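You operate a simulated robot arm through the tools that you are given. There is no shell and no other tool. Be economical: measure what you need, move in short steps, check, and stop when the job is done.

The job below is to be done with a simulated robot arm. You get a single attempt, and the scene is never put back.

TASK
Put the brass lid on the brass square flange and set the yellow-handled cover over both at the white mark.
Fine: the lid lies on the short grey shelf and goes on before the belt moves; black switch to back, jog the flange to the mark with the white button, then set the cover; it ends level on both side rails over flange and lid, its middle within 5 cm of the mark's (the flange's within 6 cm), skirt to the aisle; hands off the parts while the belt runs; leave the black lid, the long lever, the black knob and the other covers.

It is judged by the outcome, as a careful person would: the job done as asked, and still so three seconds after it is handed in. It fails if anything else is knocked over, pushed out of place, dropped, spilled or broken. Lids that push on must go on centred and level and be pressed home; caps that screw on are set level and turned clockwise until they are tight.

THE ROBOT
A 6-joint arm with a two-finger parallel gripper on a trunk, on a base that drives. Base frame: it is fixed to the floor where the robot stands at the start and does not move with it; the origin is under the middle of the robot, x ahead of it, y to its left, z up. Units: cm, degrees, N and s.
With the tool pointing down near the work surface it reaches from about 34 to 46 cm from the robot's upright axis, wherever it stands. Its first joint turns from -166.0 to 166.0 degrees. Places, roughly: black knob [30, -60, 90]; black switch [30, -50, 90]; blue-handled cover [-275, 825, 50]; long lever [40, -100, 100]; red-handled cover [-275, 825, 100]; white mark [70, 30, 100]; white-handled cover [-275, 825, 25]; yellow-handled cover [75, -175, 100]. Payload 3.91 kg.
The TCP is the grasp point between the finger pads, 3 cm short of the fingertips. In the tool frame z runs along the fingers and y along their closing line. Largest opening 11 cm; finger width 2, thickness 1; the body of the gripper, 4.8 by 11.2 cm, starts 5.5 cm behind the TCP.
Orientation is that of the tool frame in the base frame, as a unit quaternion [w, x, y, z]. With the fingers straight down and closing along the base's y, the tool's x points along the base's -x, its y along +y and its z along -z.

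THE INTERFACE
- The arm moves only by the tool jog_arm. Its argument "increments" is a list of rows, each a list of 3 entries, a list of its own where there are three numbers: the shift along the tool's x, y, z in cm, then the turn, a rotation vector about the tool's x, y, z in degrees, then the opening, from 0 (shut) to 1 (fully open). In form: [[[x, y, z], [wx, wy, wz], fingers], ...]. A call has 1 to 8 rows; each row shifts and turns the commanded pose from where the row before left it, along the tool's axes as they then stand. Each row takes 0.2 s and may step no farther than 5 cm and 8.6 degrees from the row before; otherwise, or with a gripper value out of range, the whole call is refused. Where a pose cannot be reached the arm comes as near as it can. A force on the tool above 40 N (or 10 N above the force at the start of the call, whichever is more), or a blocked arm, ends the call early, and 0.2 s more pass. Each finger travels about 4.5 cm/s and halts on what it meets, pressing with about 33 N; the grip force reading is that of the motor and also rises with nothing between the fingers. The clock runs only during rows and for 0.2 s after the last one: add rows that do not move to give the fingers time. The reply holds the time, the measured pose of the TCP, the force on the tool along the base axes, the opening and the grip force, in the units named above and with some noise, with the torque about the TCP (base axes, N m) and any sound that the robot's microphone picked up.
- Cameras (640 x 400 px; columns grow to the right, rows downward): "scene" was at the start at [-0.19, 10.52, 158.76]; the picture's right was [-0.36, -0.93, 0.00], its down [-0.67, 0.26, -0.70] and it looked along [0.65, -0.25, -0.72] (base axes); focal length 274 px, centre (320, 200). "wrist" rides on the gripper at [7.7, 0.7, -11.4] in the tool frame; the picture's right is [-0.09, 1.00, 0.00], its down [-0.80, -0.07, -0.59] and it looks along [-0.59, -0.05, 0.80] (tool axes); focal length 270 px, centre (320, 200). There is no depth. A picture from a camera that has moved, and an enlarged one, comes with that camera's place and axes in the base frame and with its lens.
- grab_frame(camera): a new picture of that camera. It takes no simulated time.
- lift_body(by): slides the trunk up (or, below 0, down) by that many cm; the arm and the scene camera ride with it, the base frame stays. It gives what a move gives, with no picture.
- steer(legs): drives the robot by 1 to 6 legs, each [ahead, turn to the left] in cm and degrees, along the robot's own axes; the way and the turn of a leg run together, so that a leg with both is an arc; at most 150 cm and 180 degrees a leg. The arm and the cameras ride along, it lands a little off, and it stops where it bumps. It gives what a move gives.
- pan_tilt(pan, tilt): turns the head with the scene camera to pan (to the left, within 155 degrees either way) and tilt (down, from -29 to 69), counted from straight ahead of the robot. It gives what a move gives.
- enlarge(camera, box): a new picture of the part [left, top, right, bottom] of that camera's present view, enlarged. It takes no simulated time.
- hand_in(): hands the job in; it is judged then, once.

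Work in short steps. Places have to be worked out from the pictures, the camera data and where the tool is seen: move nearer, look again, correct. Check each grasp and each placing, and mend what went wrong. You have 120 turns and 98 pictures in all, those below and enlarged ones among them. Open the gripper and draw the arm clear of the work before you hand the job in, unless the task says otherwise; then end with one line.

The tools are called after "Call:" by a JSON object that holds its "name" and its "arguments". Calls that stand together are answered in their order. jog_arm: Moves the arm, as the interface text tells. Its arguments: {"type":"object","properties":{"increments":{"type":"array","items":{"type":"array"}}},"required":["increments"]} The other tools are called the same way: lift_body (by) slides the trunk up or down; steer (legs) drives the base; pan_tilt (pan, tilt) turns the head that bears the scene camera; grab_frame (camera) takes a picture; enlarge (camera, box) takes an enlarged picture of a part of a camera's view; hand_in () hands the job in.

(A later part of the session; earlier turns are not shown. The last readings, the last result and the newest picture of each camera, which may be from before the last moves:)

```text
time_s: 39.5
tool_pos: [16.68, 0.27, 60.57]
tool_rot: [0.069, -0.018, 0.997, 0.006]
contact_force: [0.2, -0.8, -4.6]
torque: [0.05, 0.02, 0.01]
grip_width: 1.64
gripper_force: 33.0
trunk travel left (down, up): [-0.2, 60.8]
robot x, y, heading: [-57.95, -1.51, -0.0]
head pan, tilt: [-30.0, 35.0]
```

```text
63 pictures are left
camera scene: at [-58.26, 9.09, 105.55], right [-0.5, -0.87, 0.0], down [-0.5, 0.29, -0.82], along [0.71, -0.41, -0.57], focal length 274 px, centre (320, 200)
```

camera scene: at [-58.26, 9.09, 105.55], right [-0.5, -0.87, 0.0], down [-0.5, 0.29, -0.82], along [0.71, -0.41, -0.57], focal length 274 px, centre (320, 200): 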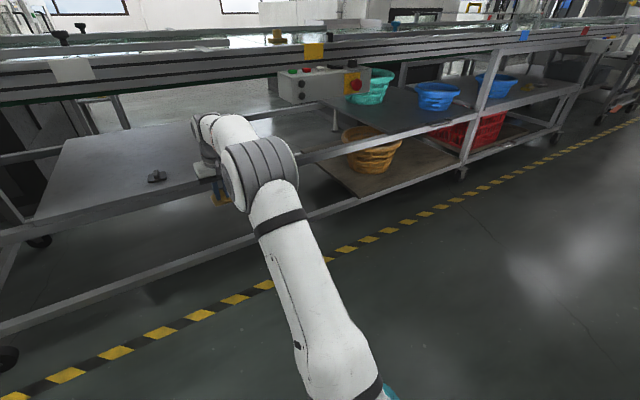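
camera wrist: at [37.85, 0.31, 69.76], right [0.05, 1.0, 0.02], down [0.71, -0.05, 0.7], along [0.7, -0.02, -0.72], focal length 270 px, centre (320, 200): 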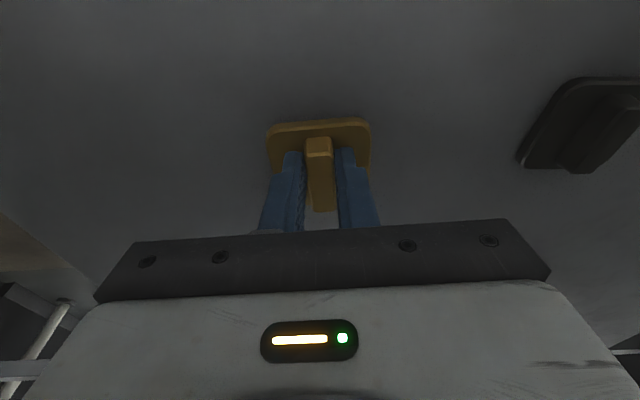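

Raise the trunk, then drive sideways to face the flange.

Call:
{"name": "lift_body", "arguments": {"by": 40}}

Call:
{"name": "lift_body", "arguments": {"by": 10}}

Call:
{"name": "steer", "arguments": {"legs": [[0, -90], [38, 0], [0, 90], [20, 0]]}}

Call:
{"name": "pan_tilt", "arguments": {"pan": 0, "tilt": 40}}

Call:
{"name": "grab_frame", "arguments": {"camera": "scene"}}

Call:
{"name": "grab_frame", "arguments": {"camera": "wrist"}}

```text
time_s: 43.4
tool_pos: [16.77, 0.16, 100.45]
tool_rot: [0.068, -0.017, 0.998, 0.006]
contact_force: [-0.8, 0.6, -4.3]
torque: [-0.01, 0.03, 0.0]
grip_width: 1.62
gripper_force: 33.0
trunk travel left (down, up): [-40.2, 20.8]
robot x, y, heading: [-58.28, -1.7, 0.0]
head pan, tilt: [-30.0, 35.0]
```

```text
time_s: 44.7
tool_pos: [16.63, 0.18, 110.49]
tool_rot: [0.069, -0.017, 0.997, 0.006]
contact_force: [-0.6, -0.5, -4.5]
torque: [-0.02, 0.06, -0.02]
grip_width: 1.64
gripper_force: 33.1
trunk travel left (down, up): [-50.2, 10.8]
robot x, y, heading: [-58.33, -1.6, -0.2]
head pan, tilt: [-30.0, 35.0]
```

```text
time_s: 55.9
tool_pos: [37.32, -34.71, 110.47]
tool_rot: [0.069, -0.032, 0.997, 0.007]
contact_force: [-0.5, -0.8, -3.7]
torque: [-0.02, 0.05, -0.06]
grip_width: 1.64
gripper_force: 32.7
trunk travel left (down, up): [-50.2, 10.8]
robot x, y, heading: [-37.52, -39.51, 2.0]
head pan, tilt: [-30.0, 35.0]
```

```text
time_s: 56.9
tool_pos: [37.18, -34.83, 110.46]
tool_rot: [0.067, -0.032, 0.997, 0.008]
contact_force: [0.1, -0.6, -4.0]
torque: [-0.01, 0.06, 0.0]
grip_width: 1.62
gripper_force: 33.3
trunk travel left (down, up): [-50.2, 10.8]
robot x, y, heading: [-37.65, -39.82, 2.4]
head pan, tilt: [0.0, 40.0]
```

```text
62 pictures are left
camera scene: at [-37.3, -24.58, 154.79], right [0.04, -1.0, 0.0], down [-0.64, -0.02, -0.77], along [0.77, 0.03, -0.64], focal length 274 px, centre (320, 200)
```

scene: 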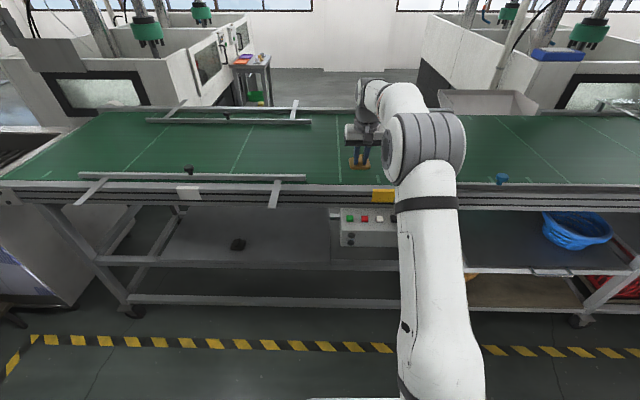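

```text
61 pictures are left
camera wrist: at [27.9, -34.81, 120.76], right [0.02, 1.0, 0.02], down [0.72, -0.03, 0.7], along [0.7, 0.0, -0.72], focal length 270 px, centre (320, 200)
```

wrist: 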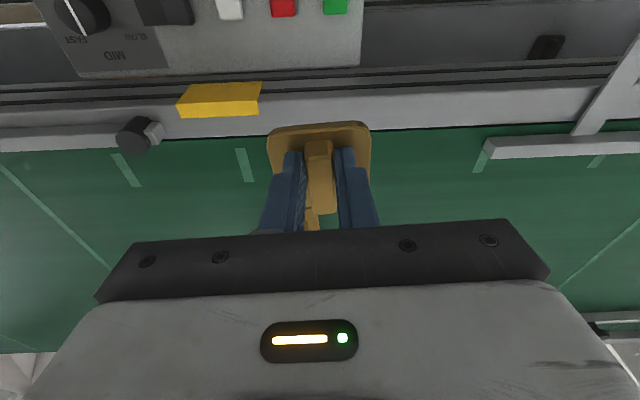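

I shift the held lid sideways 12 cm so both cameras see the flange clearly.

Call:
{"name": "jog_arm", "arguments": {"increments": [[[0, 5, 0], [0, 0, 0], 0.0], [[0, 5, 0], [0, 0, 0], 0.0], [[0, 3, 0], [0, 0, 0], 0.0]]}}

Call:
{"name": "steer", "arguments": {"legs": [[12, 0]]}}

Call:
{"name": "enlarge", "arguments": {"camera": "scene", "box": [300, 100, 460, 200]}}

Call:
{"name": "grab_frame", "arguments": {"camera": "wrist"}}

```text
time_s: 57.6
tool_pos: [36.3, -21.54, 110.4]
tool_rot: [0.068, -0.031, 0.997, 0.008]
contact_force: [-0.6, -0.3, -3.6]
torque: [0.01, 0.03, 0.01]
grip_width: 1.63
gripper_force: 32.5
trunk travel left (down, up): [-50.2, 10.8]
robot x, y, heading: [-37.58, -39.98, 2.1]
head pan, tilt: [0.0, 40.0]
```

```text
time_s: 58.9
tool_pos: [48.8, -21.44, 110.23]
tool_rot: [0.067, -0.031, 0.997, 0.007]
contact_force: [0.3, 0.0, -3.1]
torque: [0.0, 0.06, -0.02]
grip_width: 1.61
gripper_force: 33.1
trunk travel left (down, up): [-50.2, 10.8]
robot x, y, heading: [-25.53, -39.42, 1.6]
head pan, tilt: [0.0, 40.0]
```

```text
4.00 times, centred on (380, 150) of scene
camera zoom: at [-24.87, -24.1, 154.79], right [0.04, -1.0, 0.0], down [-0.64, -0.02, -0.77], along [0.76, 0.03, -0.64], focal length 1096 px, centre (80, 400)
```

zoom: 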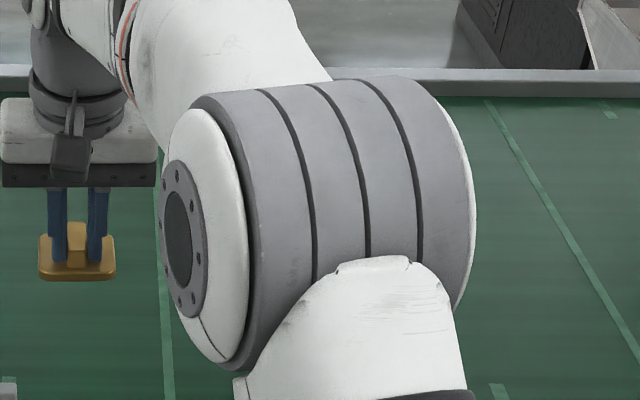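

```text
59 pictures are left
camera wrist: at [39.58, -21.41, 120.59], right [0.03, 1.0, 0.02], down [0.72, -0.03, 0.7], along [0.7, 0.0, -0.72], focal length 270 px, centre (320, 200)
```

wrist: 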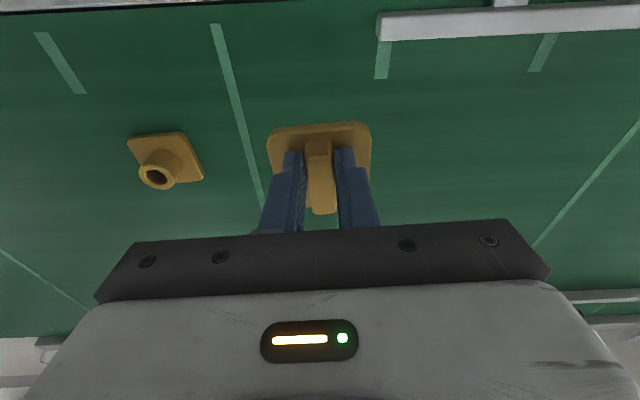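

Good view of the flange on the wrist camera; enlarge it.

Call:
{"name": "enlarge", "arguments": {"camera": "wrist", "box": [90, 110, 250, 210]}}

```text
4.00 times, centred on (170, 160) of wrist
camera zoom: at [39.58, -21.41, 120.59], right [0.03, 1.0, 0.02], down [0.72, -0.03, 0.7], along [0.7, 0.0, -0.72], focal length 1081 px, centre (920, 360)
```

zoom: 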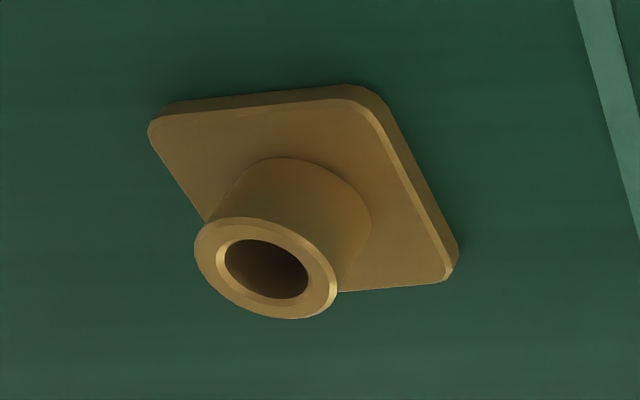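

Flange: boss axis ≈(57.3,-38.8), top z≈98, yaw ≈3°, close to the lid's. Now zoom on the held lid to learn its offset from the TCP.

Call:
{"name": "enlarge", "arguments": {"camera": "wrist", "box": [240, 110, 400, 210]}}

```text
4.00 times, centred on (320, 160) of wrist
camera zoom: at [39.58, -21.41, 120.59], right [0.03, 1.0, 0.02], down [0.72, -0.03, 0.7], along [0.7, 0.0, -0.72], focal length 1081 px, centre (320, 360)
```

zoom: 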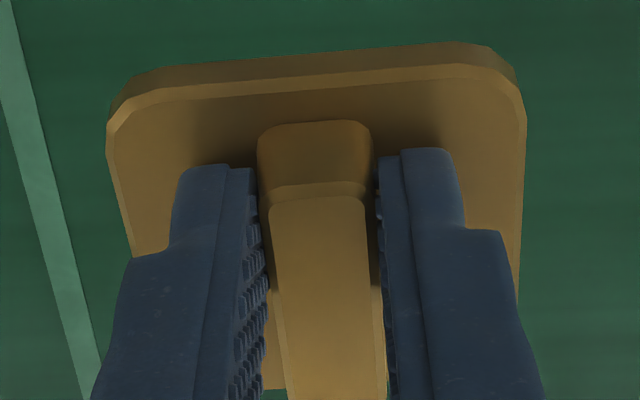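

Lid centre sits at TCP+(1.6,+0.15); its size matches the flange (~6 cm). For a second sight of the flange I pass over to its other side at the same height.

Call:
{"name": "jog_arm", "arguments": {"increments": [[[0, -5, 0], [0, 0, 0], 0.0], [[0, -5, 0], [0, 0, 0], 0.0], [[0, -5, 0], [0, 0, 0], 0.0], [[0, -5, 0], [0, 0, 0], 0.0], [[0, -5, 0], [0, 0, 0], 0.0], [[0, -5, 0], [0, 0, 0], 0.0], [[0, -3, 0], [0, 0, 0], 0.0], [[0, 0, 0], [0, 0, 0], 0.0]]}}

Call:
{"name": "enlarge", "arguments": {"camera": "wrist", "box": [380, 110, 540, 210]}}

```text
time_s: 60.7
tool_pos: [50.92, -54.17, 110.18]
tool_rot: [0.068, -0.031, 0.997, 0.007]
contact_force: [0.5, 0.1, -3.2]
torque: [0.01, 0.09, 0.0]
grip_width: 1.63
gripper_force: 33.2
trunk travel left (down, up): [-50.2, 10.8]
robot x, y, heading: [-25.47, -39.16, 2.0]
head pan, tilt: [0.0, 40.0]
```

```text
4.00 times, centred on (460, 160) of wrist
camera zoom: at [41.8, -54.26, 120.47], right [0.03, 1.0, 0.02], down [0.72, -0.03, 0.7], along [0.7, 0.0, -0.72], focal length 1081 px, centre (-240, 360)
```

zoom: 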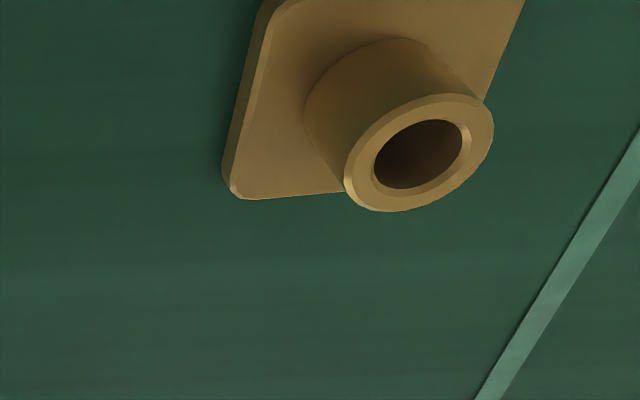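

Triangulated boss top centre: (56.9,-38.2,98.5). Move the lid above it (TCP ≈(55.3,-38.35)).

Call:
{"name": "jog_arm", "arguments": {"increments": [[[-1.35, 3.87, 0], [0, 0, 0], 0.0], [[-1.35, 3.87, 0], [0, 0, 0], 0.0], [[-1.35, 3.87, 0], [0, 0, 0], 0.0], [[-1.35, 3.87, 0], [0, 0, 0], 0.0], [[0, 0, 3], [0, 0, 0], 0.0], [[0, 0, 0], [0, 0, 0], 0.0]]}}

Call:
{"name": "grab_frame", "arguments": {"camera": "wrist"}}

Call:
{"name": "enlarge", "arguments": {"camera": "scene", "box": [300, 60, 460, 160]}}

```text
time_s: 62.1
tool_pos: [55.54, -38.4, 107.99]
tool_rot: [0.068, -0.03, 0.997, 0.008]
contact_force: [-0.8, 0.2, -4.0]
torque: [-0.01, 0.04, 0.01]
grip_width: 1.62
gripper_force: 33.1
trunk travel left (down, up): [-50.2, 10.8]
robot x, y, heading: [-25.36, -39.29, 2.4]
head pan, tilt: [0.0, 40.0]
```

```text
55 pictures are left
camera wrist: at [46.36, -38.43, 118.2], right [0.03, 1.0, 0.02], down [0.72, -0.03, 0.7], along [0.7, 0.0, -0.72], focal length 270 px, centre (320, 200)
```

wrist: 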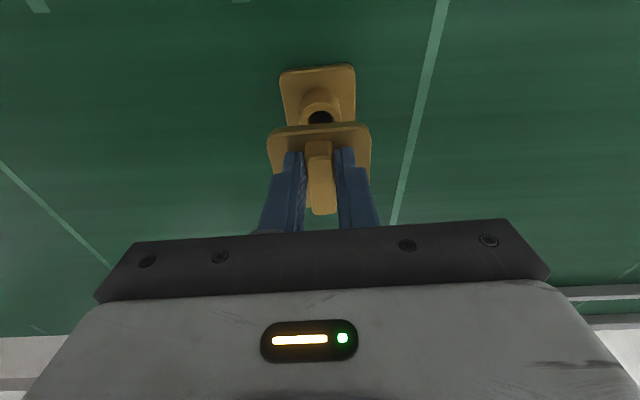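

```text
4.00 times, centred on (380, 110) of scene
camera zoom: at [-25.0, -24.15, 154.8], right [0.04, -1.0, 0.0], down [-0.64, -0.02, -0.77], along [0.77, 0.03, -0.64], focal length 1096 px, centre (80, 560)
```

zoom: 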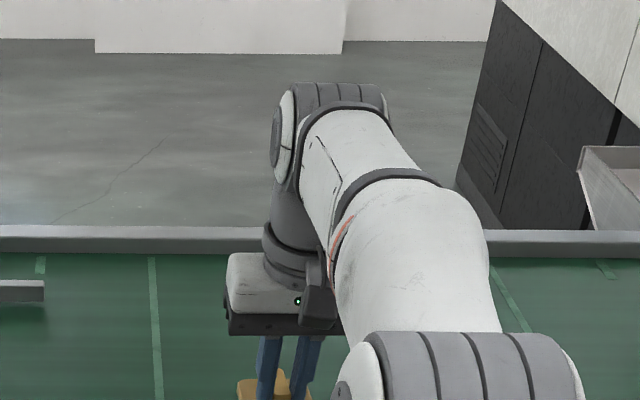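

Alignment looks good; shift -0.2 x and descend to about 1 cm above the boss, then recheck.

Call:
{"name": "jog_arm", "arguments": {"increments": [[[0.7, 0.05, 3.6], [0, 0, 0], 0.0], [[0, 0, 0], [0, 0, 0], 0.0]]}}

Call:
{"name": "enlarge", "arguments": {"camera": "wrist", "box": [240, 60, 400, 160]}}

```text
time_s: 62.7
tool_pos: [55.28, -38.3, 104.3]
tool_rot: [0.068, -0.03, 0.997, 0.008]
contact_force: [-0.6, 0.0, -3.7]
torque: [-0.02, 0.03, -0.01]
grip_width: 1.61
gripper_force: 33.5
trunk travel left (down, up): [-50.2, 10.8]
robot x, y, heading: [-25.34, -39.26, 2.1]
head pan, tilt: [0.0, 40.0]
```

```text
4.00 times, centred on (320, 110) of wrist
camera zoom: at [46.12, -38.36, 114.56], right [0.03, 1.0, 0.02], down [0.72, -0.03, 0.7], along [0.7, 0.0, -0.72], focal length 1081 px, centre (320, 560)
```

zoom: 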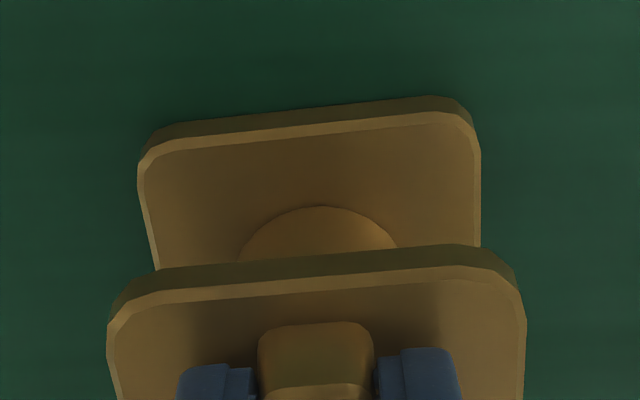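

Lid and flange align within ~2 mm and ~1°. Nudge +0.15 x, descend until contact.

Call:
{"name": "jog_arm", "arguments": {"increments": [[[0, 0, 0.9], [0, 0, 0], 0.0], [[0, 0, 0.2], [0, 0, 0], 0.0], [[0, 0, 0.2], [0, 0, 0], 0.0], [[0, 0, 0.2], [0, 0, 0], 0.0]]}}

```text
time_s: 63.7
tool_pos: [55.65, -38.4, 102.95]
tool_rot: [0.069, -0.032, 0.997, 0.008]
contact_force: [0.6, -0.7, -0.7]
torque: [-0.05, 0.0, -0.01]
grip_width: 1.62
gripper_force: 33.3
trunk travel left (down, up): [-50.2, 10.8]
robot x, y, heading: [-25.48, -39.43, 2.2]
head pan, tilt: [0.0, 40.0]
```

Just touching the boss. x has drifted to 55.65, so lift a touch, shift -0.2, then check how it meets.

Call:
{"name": "jog_arm", "arguments": {"increments": [[[0.2, 0, -0.4], [0, 0, 0], 0.0], [[0.05, 0, 0.2], [0, 0, 0], 0.0], [[0, 0, 0.2], [0, 0, 0], 0.0], [[0, 0, 0.1], [0, 0, 0], 0.0], [[0, 0, 0.1], [0, 0, 0], 0.0]]}}

Call:
{"name": "grab_frame", "arguments": {"camera": "wrist"}}

```text
time_s: 64.9
tool_pos: [55.26, -38.46, 102.71]
tool_rot: [0.071, -0.03, 0.997, 0.007]
contact_force: [2.1, -3.1, 10.5]
torque: [-0.2, -0.08, -0.03]
grip_width: 1.63
gripper_force: 32.8
trunk travel left (down, up): [-50.2, 10.8]
robot x, y, heading: [-25.14, -39.33, 2.0]
head pan, tilt: [0.0, 40.0]
```

```text
52 pictures are left
camera wrist: at [46.01, -38.45, 113.08], right [0.03, 1.0, 0.02], down [0.71, -0.03, 0.7], along [0.7, 0.0, -0.71], focal length 270 px, centre (320, 200)
```

wrist: 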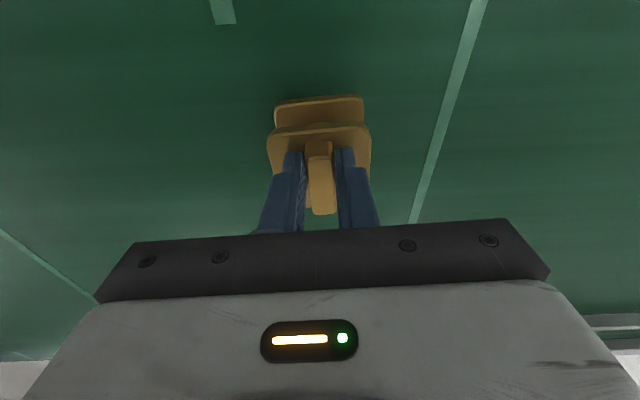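

Contact 10 N, lid on the boss. Press harder in small steps to seat it.

Call:
{"name": "jog_arm", "arguments": {"increments": [[[0, 0, 0.15], [0, 0, 0], 0.0], [[0, 0, 0.15], [0, 0, 0], 0.0], [[0, 0, 0.15], [0, 0, 0], 0.0]]}}

Call:
{"name": "enlarge", "arguments": {"camera": "wrist", "box": [240, 60, 400, 160]}}

```text
time_s: 65.7
tool_pos: [55.25, -38.47, 102.73]
tool_rot: [0.075, -0.03, 0.997, 0.008]
contact_force: [7.2, -0.3, 37.1]
torque: [-0.13, -0.35, 0.02]
grip_width: 1.62
gripper_force: 33.0
trunk travel left (down, up): [-50.2, 10.8]
robot x, y, heading: [-25.28, -39.36, 2.0]
head pan, tilt: [0.0, 40.0]
```

```text
4.00 times, centred on (320, 110) of wrist
camera zoom: at [45.89, -38.46, 112.95], right [0.03, 1.0, 0.02], down [0.71, -0.03, 0.71], along [0.71, 0.0, -0.71], focal length 1081 px, centre (320, 560)
```

zoom: 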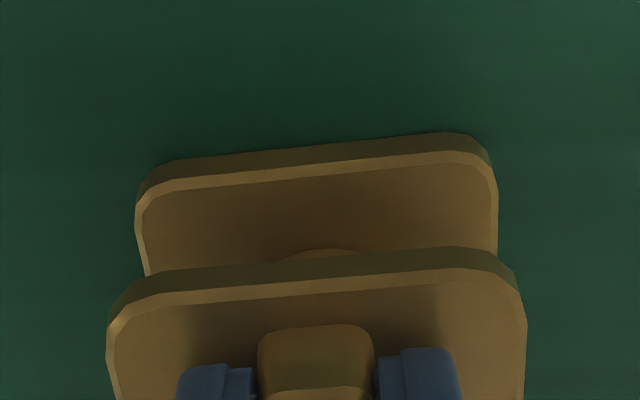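

37 N with no further travel: lid bears firmly on the boss. Look from the scene camera to judge level and seating.

Call:
{"name": "enlarge", "arguments": {"camera": "scene", "box": [320, 120, 440, 195]}}

```text
5.33 times, centred on (380, 158) of scene
camera zoom: at [-25.47, -24.14, 154.84], right [0.04, -1.0, 0.0], down [-0.64, -0.02, -0.77], along [0.77, 0.03, -0.64], focal length 1462 px, centre (0, 427)
```

zoom: 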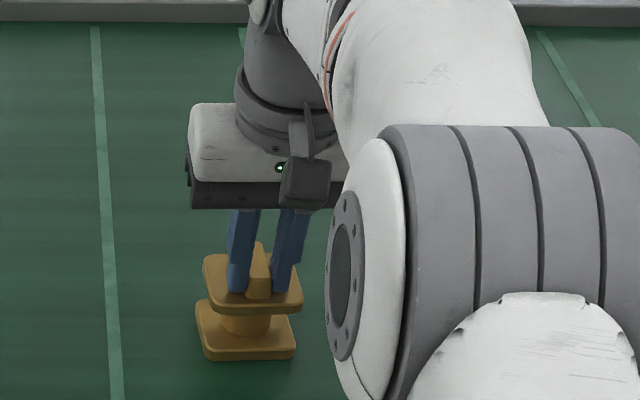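

Plate bottom ≈98.8 vs boss top ≈98.5, consistent with being seated. Ease the pressure, release, rise and inspect.

Call:
{"name": "jog_arm", "arguments": {"increments": [[[0, 0, -0.3], [0, 0, 0], 0.0], [[0, 0, 0], [0, 0, 0], 0.15], [[0, 0, 0], [0, 0, 0], 0.4], [[0, 0, 0], [0, 0, 0], 0.4], [[0, 0, 0], [0, 0, 0], 0.4]]}}

Call:
{"name": "jog_arm", "arguments": {"increments": [[[0, 0, -2], [0, 0, 0], 0.4], [[0, 0, -4], [0, 0, 0], 0.4], [[0, 0, -4], [0, 0, 0], 0.4], [[-3, 0, -3], [0, 0, 0], 0.4], [[-3, 0, 0], [0, 0, 0], 0.4]]}}

Call:
{"name": "grab_frame", "arguments": {"camera": "wrist"}}

Call:
{"name": "enlarge", "arguments": {"camera": "scene", "box": [320, 120, 440, 195]}}

```text
time_s: 66.9
tool_pos: [54.96, -38.37, 102.57]
tool_rot: [0.069, -0.031, 0.997, 0.008]
contact_force: [-7.8, 0.1, 21.8]
torque: [-0.03, 0.33, -0.01]
grip_width: 3.87
gripper_force: 0.1
trunk travel left (down, up): [-50.2, 10.8]
robot x, y, heading: [-25.66, -39.28, 2.1]
head pan, tilt: [0.0, 40.0]
```

```text
time_s: 68.1
tool_pos: [55.55, -38.4, 115.24]
tool_rot: [0.067, -0.03, 0.997, 0.008]
contact_force: [0.0, 0.5, -0.1]
torque: [0.02, 0.01, 0.01]
grip_width: 4.43
gripper_force: 0.1
out of reach, approached as far as the arm can: row 4, 5
trunk travel left (down, up): [-50.2, 10.8]
robot x, y, heading: [-25.11, -39.05, 1.8]
head pan, tilt: [0.0, 40.0]
```

```text
49 pictures are left
camera wrist: at [46.3, -38.44, 125.54], right [0.03, 1.0, 0.02], down [0.72, -0.03, 0.7], along [0.7, 0.0, -0.72], focal length 270 px, centre (320, 200)
```

wrist: 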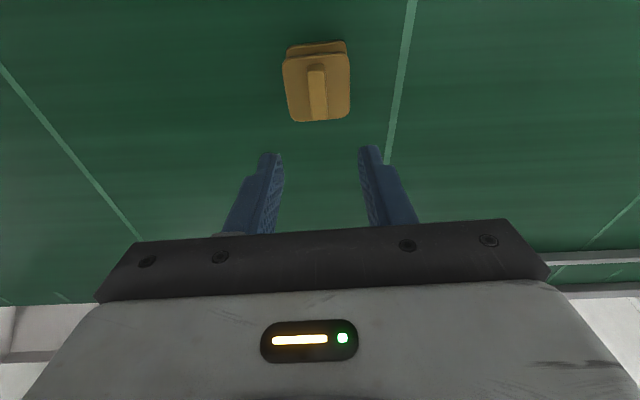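

```text
5.33 times, centred on (380, 158) of scene
camera zoom: at [-24.96, -24.13, 154.8], right [0.04, -1.0, 0.0], down [-0.64, -0.02, -0.77], along [0.77, 0.03, -0.64], focal length 1462 px, centre (0, 427)
```

zoom: 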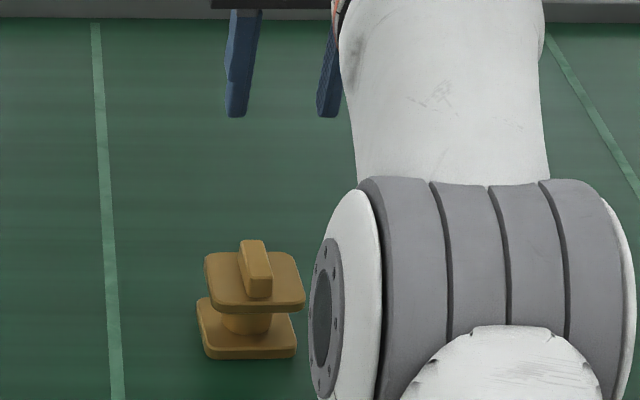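

Lid is on. Check level and centring closely.

Call:
{"name": "enlarge", "arguments": {"camera": "wrist", "box": [260, 30, 372, 100]}}

Call:
{"name": "enlarge", "arguments": {"camera": "scene", "box": [350, 155, 382, 195]}}

```text
5.71 times, centred on (316, 65) of wrist
camera zoom: at [46.3, -38.44, 125.54], right [0.03, 1.0, 0.02], down [0.72, -0.03, 0.7], along [0.7, 0.0, -0.72], focal length 1544 px, centre (343, 971)
```

zoom: 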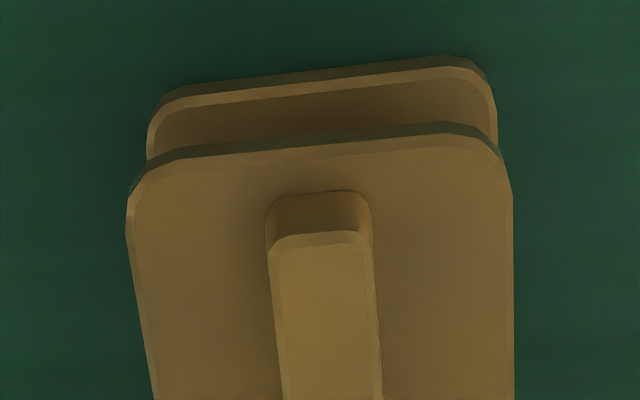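

```text
10.00 times, centred on (366, 175) of scene
camera zoom: at [-24.96, -24.13, 154.8], right [0.04, -1.0, 0.0], down [-0.64, -0.02, -0.77], along [0.77, 0.03, -0.64], focal length 2740 px, centre (-140, 450)
```

zoom: 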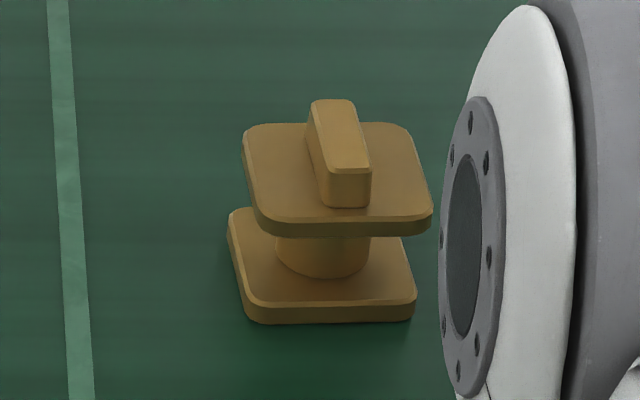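

Lid is level and centred. Now retract over the control panel and look at the switch and buttons.

Call:
{"name": "jog_arm", "arguments": {"increments": [[[5, 0, 0.3], [0, 0, 0], 0.3], [[5, 0, 0.3], [0, 0, 0], 0.2], [[5, 0, 0.3], [0, 0, 0], 0.1], [[5, 0, 0.3], [0, 0, 0], 0], [[5, 0, 0.3], [0, 0, 0], 0], [[3, -3, 0], [0, 0, 0], 0], [[0, -4, 0], [0, 0, 0], 0]]}}

Call:
{"name": "grab_frame", "arguments": {"camera": "wrist"}}

```text
time_s: 69.7
tool_pos: [28.56, -47.04, 109.38]
tool_rot: [0.068, -0.029, 0.997, 0.007]
contact_force: [-0.1, -0.6, -0.3]
torque: [0.02, 0.0, 0.01]
grip_width: 0.0
gripper_force: 32.9
trunk travel left (down, up): [-50.2, 10.8]
robot x, y, heading: [-25.63, -39.2, 2.3]
head pan, tilt: [0.0, 40.0]
```

```text
45 pictures are left
camera wrist: at [19.39, -47.17, 119.66], right [0.03, 1.0, 0.02], down [0.72, -0.03, 0.7], along [0.7, 0.0, -0.72], focal length 270 px, centre (320, 200)
```

wrist: 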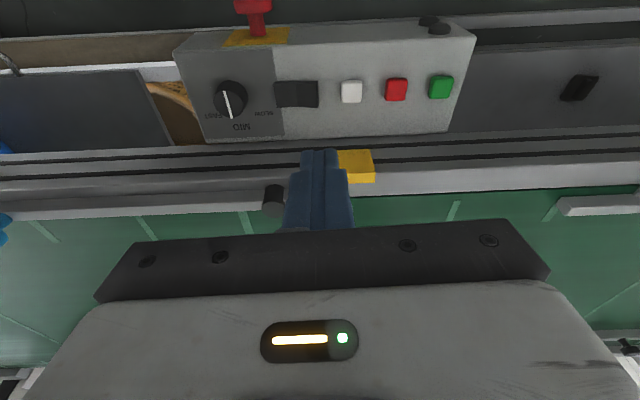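

Call:
{"name": "enlarge", "arguments": {"camera": "wrist", "box": [180, 30, 380, 155]}}

Call:
{"name": "pan_tilt", "arguments": {"pan": -5, "tilt": 60}}

Call:
{"name": "grab_frame", "arguments": {"camera": "scene"}}

```text
3.20 times, centred on (280, 92) of wrist
camera zoom: at [19.39, -47.17, 119.66], right [0.03, 1.0, 0.02], down [0.72, -0.03, 0.7], along [0.7, 0.0, -0.72], focal length 865 px, centre (448, 544)
```

zoom: 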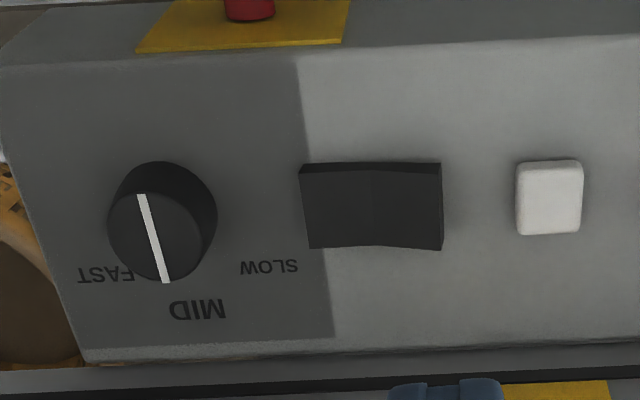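

```text
time_s: 70.5
tool_pos: [28.57, -47.04, 109.54]
tool_rot: [0.067, -0.03, 0.997, 0.007]
contact_force: [0.4, 0.3, 0.5]
torque: [0.02, -0.01, -0.01]
grip_width: 0.02
gripper_force: 33.0
trunk travel left (down, up): [-50.2, 10.8]
robot x, y, heading: [-25.33, -39.27, 1.9]
head pan, tilt: [-5.0, 60.0]
```

```text
43 pictures are left
camera scene: at [-26.91, -24.77, 152.13], right [-0.05, -1.0, 0.0], down [-0.86, 0.04, -0.5], along [0.5, -0.03, -0.87], focal length 274 px, centre (320, 200)
```

scene: 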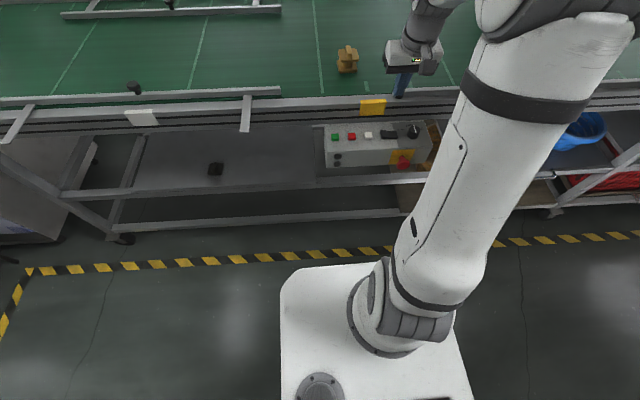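

Call:
{"name": "enlarge", "arguments": {"camera": "scene", "box": [325, 118, 437, 188]}}

Call:
{"name": "enlarge", "arguments": {"camera": "wrist", "box": [260, 65, 340, 115]}}

```text
5.71 times, centred on (381, 153) of scene
camera zoom: at [-26.91, -24.77, 152.13], right [-0.05, -1.0, 0.0], down [-0.86, 0.04, -0.5], along [0.5, -0.03, -0.87], focal length 1566 px, centre (-29, 469)
```

zoom: 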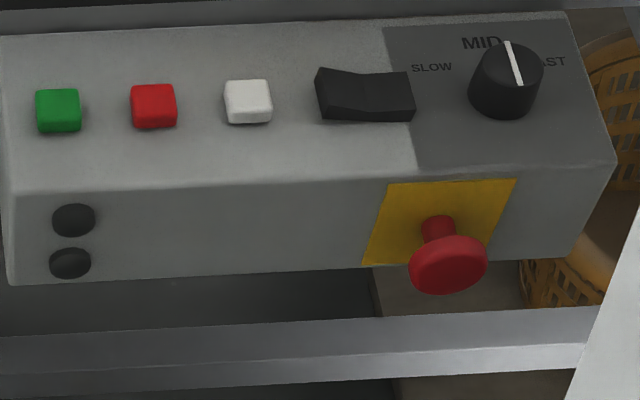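

```text
8.00 times, centred on (300, 90) of wrist
camera zoom: at [19.37, -47.05, 119.72], right [0.03, 1.0, 0.02], down [0.72, -0.03, 0.7], along [0.7, 0.0, -0.72], focal length 2162 px, centre (480, 1080)
```

zoom: 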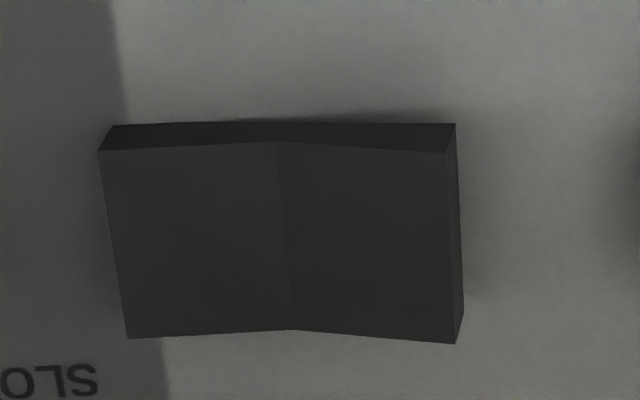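

Rocker lies along y: its +y half is raised at (32.8,-48.4,87.7) (−y half pressed); white button at (32.7,-43.2,87.8). I'll make the tool vertical with closed fingers and come above the raised end.

Call:
{"name": "jog_arm", "arguments": {"increments": [[[0, 0, 0], [0, 7.7, 0], 0], [[-2.1, -0.3, 4], [0, 0, 0], 0], [[-2.1, -0.4, 4], [0, 0, 0], 0], [[0, 0, 4], [0, 0, 0], 0], [[0, 0, 3], [0, 0, 0], 0], [[0, 0, 0], [0, 0, 0], 0]]}}

Call:
{"name": "grab_frame", "arguments": {"camera": "wrist"}}

Call:
{"name": "enlarge", "arguments": {"camera": "scene", "box": [325, 98, 437, 168]}}

```text
time_s: 71.9
tool_pos: [32.75, -47.27, 94.41]
tool_rot: [0.003, -0.03, 1.0, 0.006]
contact_force: [0.2, 0.9, 1.0]
torque: [0.0, -0.01, -0.03]
grip_width: 0.0
gripper_force: 33.2
trunk travel left (down, up): [-50.2, 10.8]
robot x, y, heading: [-25.4, -39.16, 2.1]
head pan, tilt: [-5.0, 60.0]
```

```text
40 pictures are left
camera wrist: at [24.92, -47.28, 105.83], right [0.03, 1.0, 0.01], down [0.8, -0.03, 0.6], along [0.6, -0.01, -0.8], focal length 270 px, centre (320, 200)
```

wrist: 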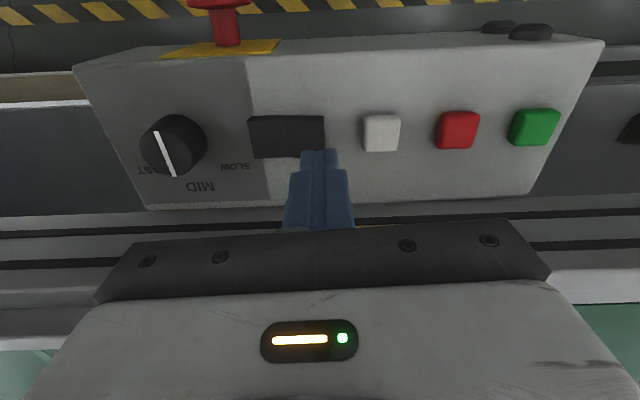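

```text
5.71 times, centred on (381, 133) of scene
camera zoom: at [-26.9, -24.78, 152.12], right [-0.05, -1.0, 0.0], down [-0.86, 0.04, -0.5], along [0.5, -0.03, -0.87], focal length 1566 px, centre (-29, 583)
```

zoom: 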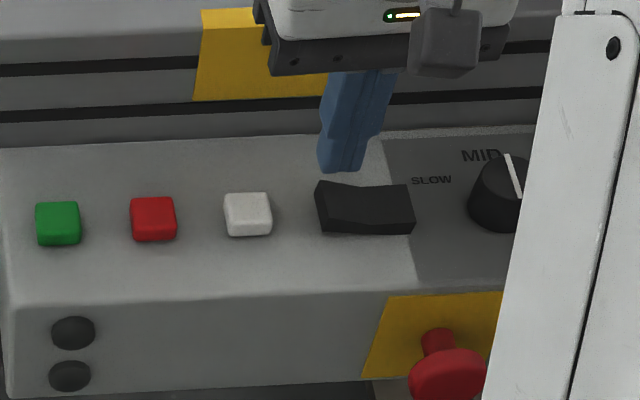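

Tip lines up in x; shift -0.6 y and descend onto the raised end, gently.

Call:
{"name": "jog_arm", "arguments": {"increments": [[[0, -0.6, 2], [0, 0, 0], 0], [[0, 0, 1], [0, 0, 0], 0], [[0, 0, 0.4], [0, 0, 0], 0], [[0, 0, 0.3], [0, 0, 0], 0], [[0, 0, 0.3], [0, 0, 0], 0], [[0, 0, 0.3], [0, 0, 0], 0]]}}

```text
time_s: 72.9
tool_pos: [32.76, -47.75, 91.71]
tool_rot: [0.006, -0.03, 1.0, 0.004]
contact_force: [-12.3, 3.3, 21.9]
torque: [-0.12, 0.5, -0.12]
grip_width: 0.02
gripper_force: 32.8
trunk travel left (down, up): [-50.2, 10.8]
robot x, y, heading: [-25.12, -39.24, 2.3]
head pan, tilt: [-5.0, 60.0]
stopped in row 4: the force on the tool passed its limit at 44 N (the readings are from after the stop); the commanded pose is now the measured one
```

Contact at tip z≈88.7. Check the switch's state.

Call:
{"name": "enlarge", "arguments": {"camera": "scene", "box": [325, 98, 437, 168]}}

```text
5.71 times, centred on (381, 133) of scene
camera zoom: at [-27.31, -24.69, 152.12], right [-0.05, -1.0, 0.0], down [-0.86, 0.04, -0.5], along [0.5, -0.03, -0.86], focal length 1566 px, centre (-29, 583)
```

zoom: 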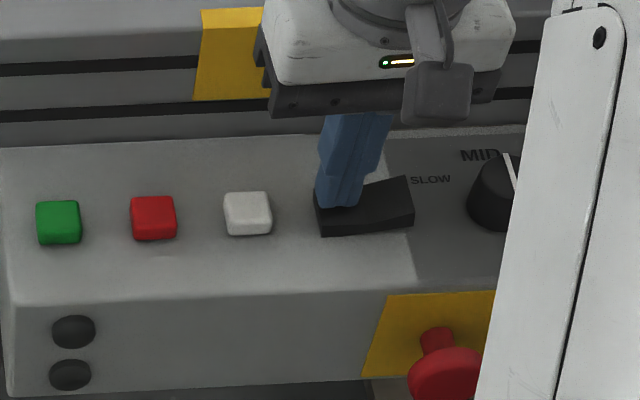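

Rocker flipped (−y end now up). Rise, move over the white button.

Call:
{"name": "jog_arm", "arguments": {"increments": [[[0, 0, -2.5], [0, 0, 0], 0], [[-0.25, 4.55, 0], [0, 0, 0], 0], [[0, 0, 1.6], [0, 0, 0], 0], [[0, 0, 0], [0, 0, 0], 0]]}}

Call:
{"name": "enlarge", "arguments": {"camera": "scene", "box": [325, 98, 437, 168]}}

```text
time_s: 73.9
tool_pos: [32.91, -43.35, 92.41]
tool_rot: [0.005, -0.03, 1.0, 0.005]
contact_force: [0.1, -0.6, 0.6]
torque: [0.01, 0.04, -0.01]
grip_width: 0.01
gripper_force: 32.9
trunk travel left (down, up): [-50.2, 10.8]
robot x, y, heading: [-25.57, -39.14, 2.2]
head pan, tilt: [-5.0, 60.0]
```

```text
5.71 times, centred on (381, 133) of scene
camera zoom: at [-26.9, -24.82, 152.13], right [-0.05, -1.0, 0.0], down [-0.86, 0.04, -0.5], along [0.5, -0.03, -0.87], focal length 1566 px, centre (-29, 583)
```

zoom: 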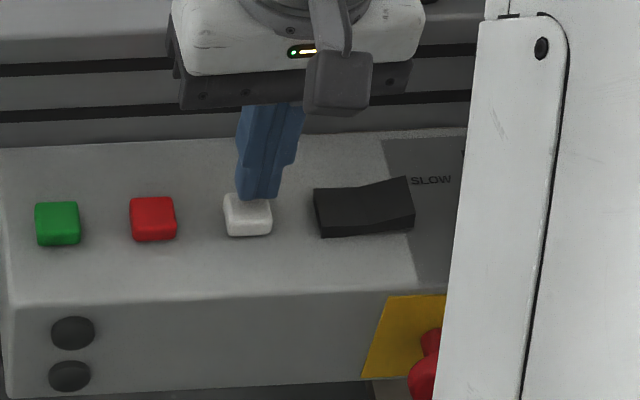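

Switch is flipped, tip above the white button. Press in small steps and see how the belt responds.

Call:
{"name": "jog_arm", "arguments": {"increments": [[[0.1, 0.15, 1.1], [0, 0, 0], 0], [[0, 0, 0.3], [0, 0, 0], 0], [[0, 0, 0.25], [0, 0, 0], 0]]}}

Call:
{"name": "grab_frame", "arguments": {"camera": "scene"}}

```text
time_s: 74.7
tool_pos: [32.81, -43.19, 90.95]
tool_rot: [0.008, -0.03, 1.0, 0.004]
contact_force: [1.9, -2.6, 19.0]
torque: [-0.15, 0.07, 0.0]
grip_width: 0.0
gripper_force: 32.6
trunk travel left (down, up): [-50.2, 10.8]
robot x, y, heading: [-25.47, -39.24, 2.1]
head pan, tilt: [-5.0, 60.0]
heard: click
```

```text
36 pictures are left
camera scene: at [-27.06, -24.81, 152.15], right [-0.05, -1.0, 0.0], down [-0.86, 0.04, -0.5], along [0.5, -0.03, -0.87], focal length 274 px, centre (320, 200)
```

scene: 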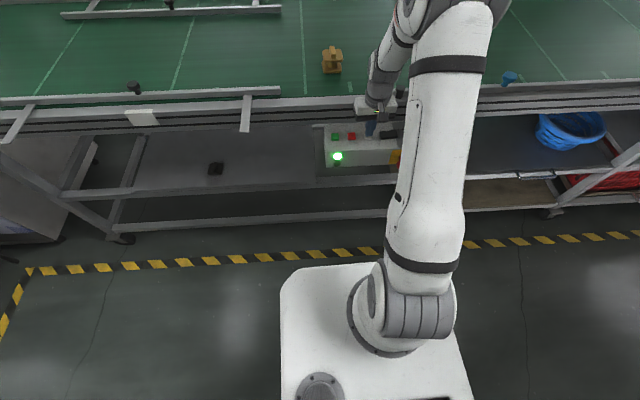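

Belt runs toward the mark (+y) while pressed: ~4.6 cm so far. Hold 1.2 s and measure speed.

Call:
{"name": "jog_arm", "arguments": {"increments": [[[0, 0, 0], [0, 0, 0], 0], [[0, 0, 0], [0, 0, 0], 0], [[0, 0, 0], [0, 0, 0], 0], [[0, 0, 0], [0, 0, 0], 0], [[0, 0, 0], [0, 0, 0], 0]]}}

Call:
{"name": "grab_frame", "arguments": {"camera": "scene"}}

```text
time_s: 75.9
tool_pos: [32.84, -43.17, 90.85]
tool_rot: [0.006, -0.031, 0.999, 0.005]
contact_force: [8.7, -3.6, 24.9]
torque: [-0.14, -0.18, 0.03]
grip_width: 0.0
gripper_force: 33.3
trunk travel left (down, up): [-50.2, 10.8]
robot x, y, heading: [-25.3, -39.16, 2.0]
head pan, tilt: [-5.0, 60.0]
```

```text
35 pictures are left
camera scene: at [-27.02, -24.8, 152.13], right [-0.05, -1.0, 0.0], down [-0.86, 0.04, -0.5], along [0.5, -0.03, -0.87], focal length 274 px, centre (320, 200)
```

scene: 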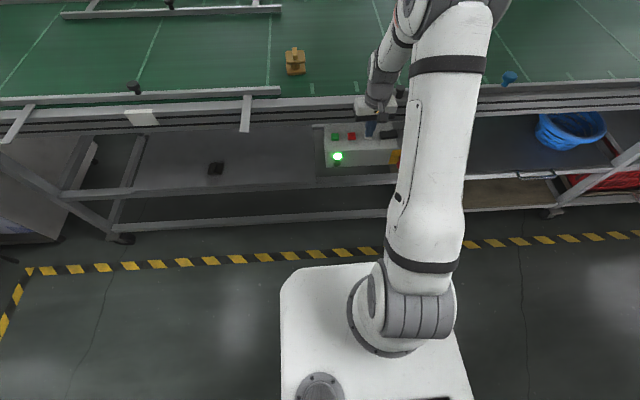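

Speed ≈10.5 cm/s; flange at y≈-21, mark at y≈25.8. Hold for 3.6 s more and measure again.

Call:
{"name": "jog_arm", "arguments": {"increments": [[[0, 0, 0], [0, 0, 0], 0], [[0, 0, 0], [0, 0, 0], 0], [[0, 0, 0], [0, 0, 0], 0], [[0, 0, 0], [0, 0, 0], 0], [[0, 0, 0], [0, 0, 0], 0], [[0, 0, 0], [0, 0, 0], 0], [[0, 0, 0], [0, 0, 0], 0], [[0, 0, 0], [0, 0, 0], 0]]}}

Call:
{"name": "jog_arm", "arguments": {"increments": [[[0, 0, 0], [0, 0, 0], 0], [[0, 0, 0], [0, 0, 0], 0], [[0, 0, 0], [0, 0, 0], 0], [[0, 0, 0], [0, 0, 0], 0], [[0, 0, 0], [0, 0, 0], 0], [[0, 0, 0], [0, 0, 0], 0], [[0, 0, 0], [0, 0, 0], 0]]}}

Call:
{"name": "grab_frame", "arguments": {"camera": "scene"}}

```text
time_s: 77.7
tool_pos: [32.71, -43.15, 90.88]
tool_rot: [0.006, -0.03, 1.0, 0.004]
contact_force: [6.0, -1.3, 23.7]
torque: [-0.06, -0.06, 0.0]
grip_width: 0.0
gripper_force: 33.2
trunk travel left (down, up): [-50.2, 10.8]
robot x, y, heading: [-25.38, -38.95, 2.0]
head pan, tilt: [-5.0, 60.0]
```

```text
time_s: 79.3
tool_pos: [32.71, -43.1, 90.89]
tool_rot: [0.006, -0.032, 0.999, 0.004]
contact_force: [4.3, -0.7, 22.6]
torque: [-0.03, -0.02, 0.04]
grip_width: 0.0
gripper_force: 32.9
trunk travel left (down, up): [-50.2, 10.8]
robot x, y, heading: [-25.01, -39.31, 2.2]
head pan, tilt: [-5.0, 60.0]
```

```text
34 pictures are left
camera scene: at [-27.09, -24.77, 152.12], right [-0.05, -1.0, 0.0], down [-0.86, 0.04, -0.5], along [0.5, -0.03, -0.87], focal length 274 px, centre (320, 200)
```

scene: 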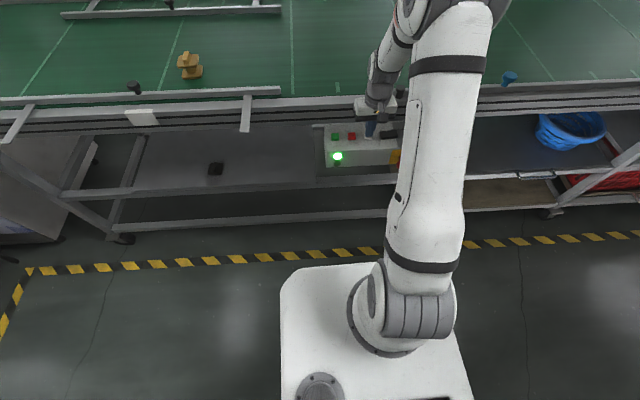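

Flange at y≈12.7, ~13 cm to go. Hold 6 more rows then lift off.

Call:
{"name": "jog_arm", "arguments": {"increments": [[[0, 0, 0], [0, 0, 0], 0], [[0, 0, 0], [0, 0, 0], 0], [[0, 0, 0], [0, 0, 0], 0], [[0, 0, 0], [0, 0, 0], 0], [[0, 0, 0], [0, 0, 0], 0], [[0, 0, 0], [0, 0, 0], 0], [[0, 0, -3], [0, 0, 0], 0], [[0, 0, -3], [0, 0, 0], 0]]}}

Call:
{"name": "grab_frame", "arguments": {"camera": "scene"}}

```text
time_s: 81.1
tool_pos: [32.73, -42.95, 96.6]
tool_rot: [0.004, -0.031, 1.0, 0.004]
contact_force: [-0.3, -0.6, 0.3]
torque: [-0.01, 0.0, 0.0]
grip_width: 0.01
gripper_force: 33.5
trunk travel left (down, up): [-50.2, 10.8]
robot x, y, heading: [-25.28, -39.14, 2.1]
head pan, tilt: [-5.0, 60.0]
```

```text
33 pictures are left
camera scene: at [-26.91, -24.77, 152.1], right [-0.05, -1.0, 0.0], down [-0.86, 0.04, -0.5], along [0.5, -0.03, -0.87], focal length 274 px, centre (320, 200)
```

scene: 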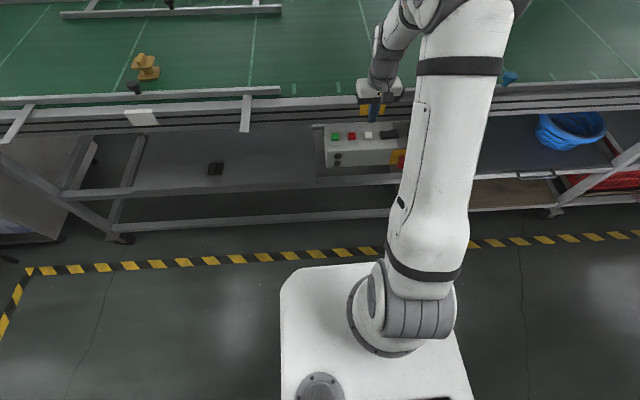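

Flange stopped at y≈26.2, mark 25.8; lamp off. Now go to the yellow-handled cover: raise arm, back off, drive along the aisle.

Call:
{"name": "jog_arm", "arguments": {"increments": [[[0, 0, -5], [0, 0, 0], 0.5], [[0, 0, -5], [0, 0, 0], 0.5], [[0, 0, -5], [0, 0, 0], 0.5], [[0, 0, -5], [0, 0, 0], 0.5]]}}

Call:
{"name": "steer", "arguments": {"legs": [[-25, 0], [0, -92], [130, 0], [0, 90]]}}

Call:
{"name": "pan_tilt", "arguments": {"pan": 0, "tilt": 35}}

Call:
{"name": "grab_frame", "arguments": {"camera": "scene"}}

```text
time_s: 82.1
tool_pos: [32.5, -43.23, 116.96]
tool_rot: [0.005, -0.031, 0.999, 0.005]
contact_force: [-0.6, 0.5, 0.3]
torque: [0.04, -0.02, 0.01]
grip_width: 5.47
gripper_force: 0.1
trunk travel left (down, up): [-50.2, 10.8]
robot x, y, heading: [-25.26, -39.46, 2.1]
head pan, tilt: [-5.0, 60.0]
```

```text
time_s: 97.8
tool_pos: [9.22, -173.86, 116.79]
tool_rot: [0.005, -0.031, 0.999, 0.004]
contact_force: [-0.1, 0.3, 0.4]
torque: [0.05, 0.02, -0.02]
grip_width: 5.52
gripper_force: 0.0
trunk travel left (down, up): [-50.2, 10.8]
robot x, y, heading: [-48.48, -174.3, 1.4]
head pan, tilt: [-5.0, 60.0]
```

```text
time_s: 98.7
tool_pos: [9.36, -173.78, 116.72]
tool_rot: [0.006, -0.03, 1.0, 0.005]
contact_force: [-0.2, 0.0, 0.4]
torque: [-0.02, -0.02, 0.01]
grip_width: 5.47
gripper_force: 0.0
trunk travel left (down, up): [-50.2, 10.8]
robot x, y, heading: [-48.64, -174.63, 1.3]
head pan, tilt: [0.0, 35.0]
```

```text
32 pictures are left
camera scene: at [-47.75, -159.29, 155.53], right [0.02, -1.0, 0.0], down [-0.57, -0.01, -0.82], along [0.82, 0.02, -0.57], focal length 274 px, centre (320, 200)
```

scene: 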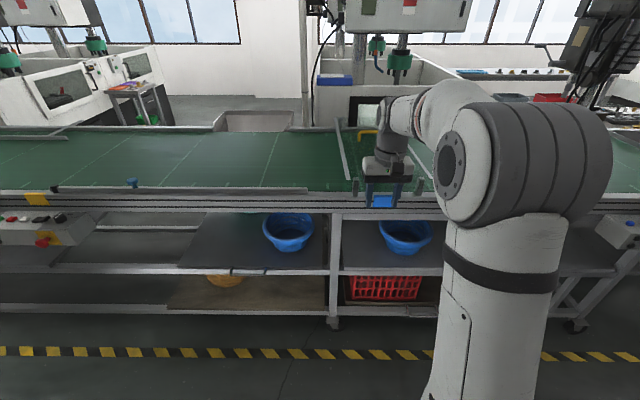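

Call:
{"name": "jog_arm", "arguments": {"increments": [[[0, -5, 0], [0, 0, 0], 0.5], [[0, -5, 0], [0, 0, 0], 0.5], [[0, -5, 0], [0, 0, 0], 0.5], [[0, -5, 0], [0, 0, 0], 0.5], [[0, -5, 0], [0, 0, 0], 0.5], [[0, -5, 0], [0, 0, 0], 0.5]]}}

Call:
{"name": "enlarge", "arguments": {"camera": "scene", "box": [310, 100, 470, 220]}}

```text
time_s: 100.1
tool_pos: [11.09, -203.74, 116.66]
tool_rot: [0.005, -0.031, 0.999, 0.005]
contact_force: [0.0, 0.0, 0.1]
torque: [-0.01, -0.02, 0.02]
grip_width: 5.5
gripper_force: 0.0
trunk travel left (down, up): [-50.2, 10.8]
robot x, y, heading: [-48.16, -174.66, 1.5]
head pan, tilt: [0.0, 35.0]
```

```text
3.33 times, centred on (390, 160) of scene
camera zoom: at [-47.71, -159.47, 155.56], right [0.02, -1.0, 0.0], down [-0.57, -0.01, -0.82], along [0.82, 0.02, -0.57], focal length 914 px, centre (87, 333)
```

zoom: 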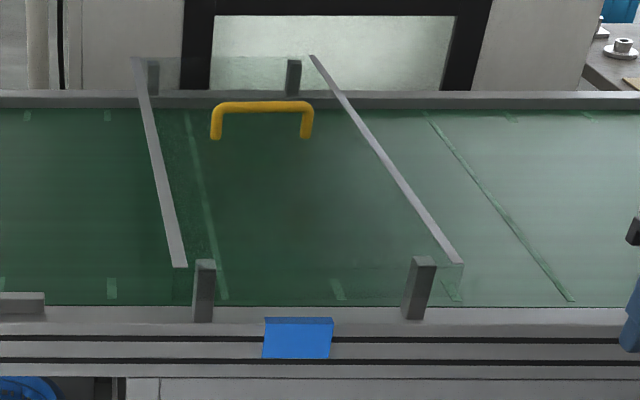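

The cover is a clear sheet (~73×32 cm, centre ≈(80,-182), four legs on the frame side rails, yellow bar handle along y at z≈107). I'll raise the trunk, line up with it, and yaw the tool 90° to pinch the bar.

Call:
{"name": "lift_body", "arguments": {"by": 10.5}}

Call:
{"name": "jog_arm", "arguments": {"increments": [[[0, 5, 0], [0, 0, 8.5], 0.5], [[-0.74, 4.95, 0], [0, 0, 8.5], 0.5], [[-1.5, 4.8, 0], [0, 0, 8.5], 0.5], [[-2.1, 4.5, 0], [0, 0, 8.5], 0.5], [[-2.8, 4.1, 0], [0, 0, 8.5], 0.5], [[-3.3, 3.7, 0], [0, 0, 8.5], 0.5]]}}

Call:
{"name": "steer", "arguments": {"legs": [[0, -21.4], [22, 0], [0, 20]]}}

```text
time_s: 101.5
tool_pos: [10.98, -203.77, 127.24]
tool_rot: [0.005, -0.03, 1.0, 0.004]
contact_force: [0.1, -0.6, 0.5]
torque: [-0.01, -0.01, 0.0]
grip_width: 5.49
gripper_force: 0.1
trunk travel left (down, up): [-60.7, 0.3]
robot x, y, heading: [-48.46, -174.61, 1.4]
head pan, tilt: [0.0, 35.0]
```

```text
refused: row 3 steps farther than a row can; nothing moved
```

```text
time_s: 105.4
tool_pos: [31.2, -213.2, 127.27]
tool_rot: [0.005, -0.017, 1.0, 0.004]
contact_force: [-0.7, 0.1, -0.6]
torque: [0.02, -0.02, 0.0]
grip_width: 5.48
gripper_force: 0.0
trunk travel left (down, up): [-60.7, 0.3]
robot x, y, heading: [-27.18, -183.34, -0.4]
head pan, tilt: [0.0, 35.0]
```

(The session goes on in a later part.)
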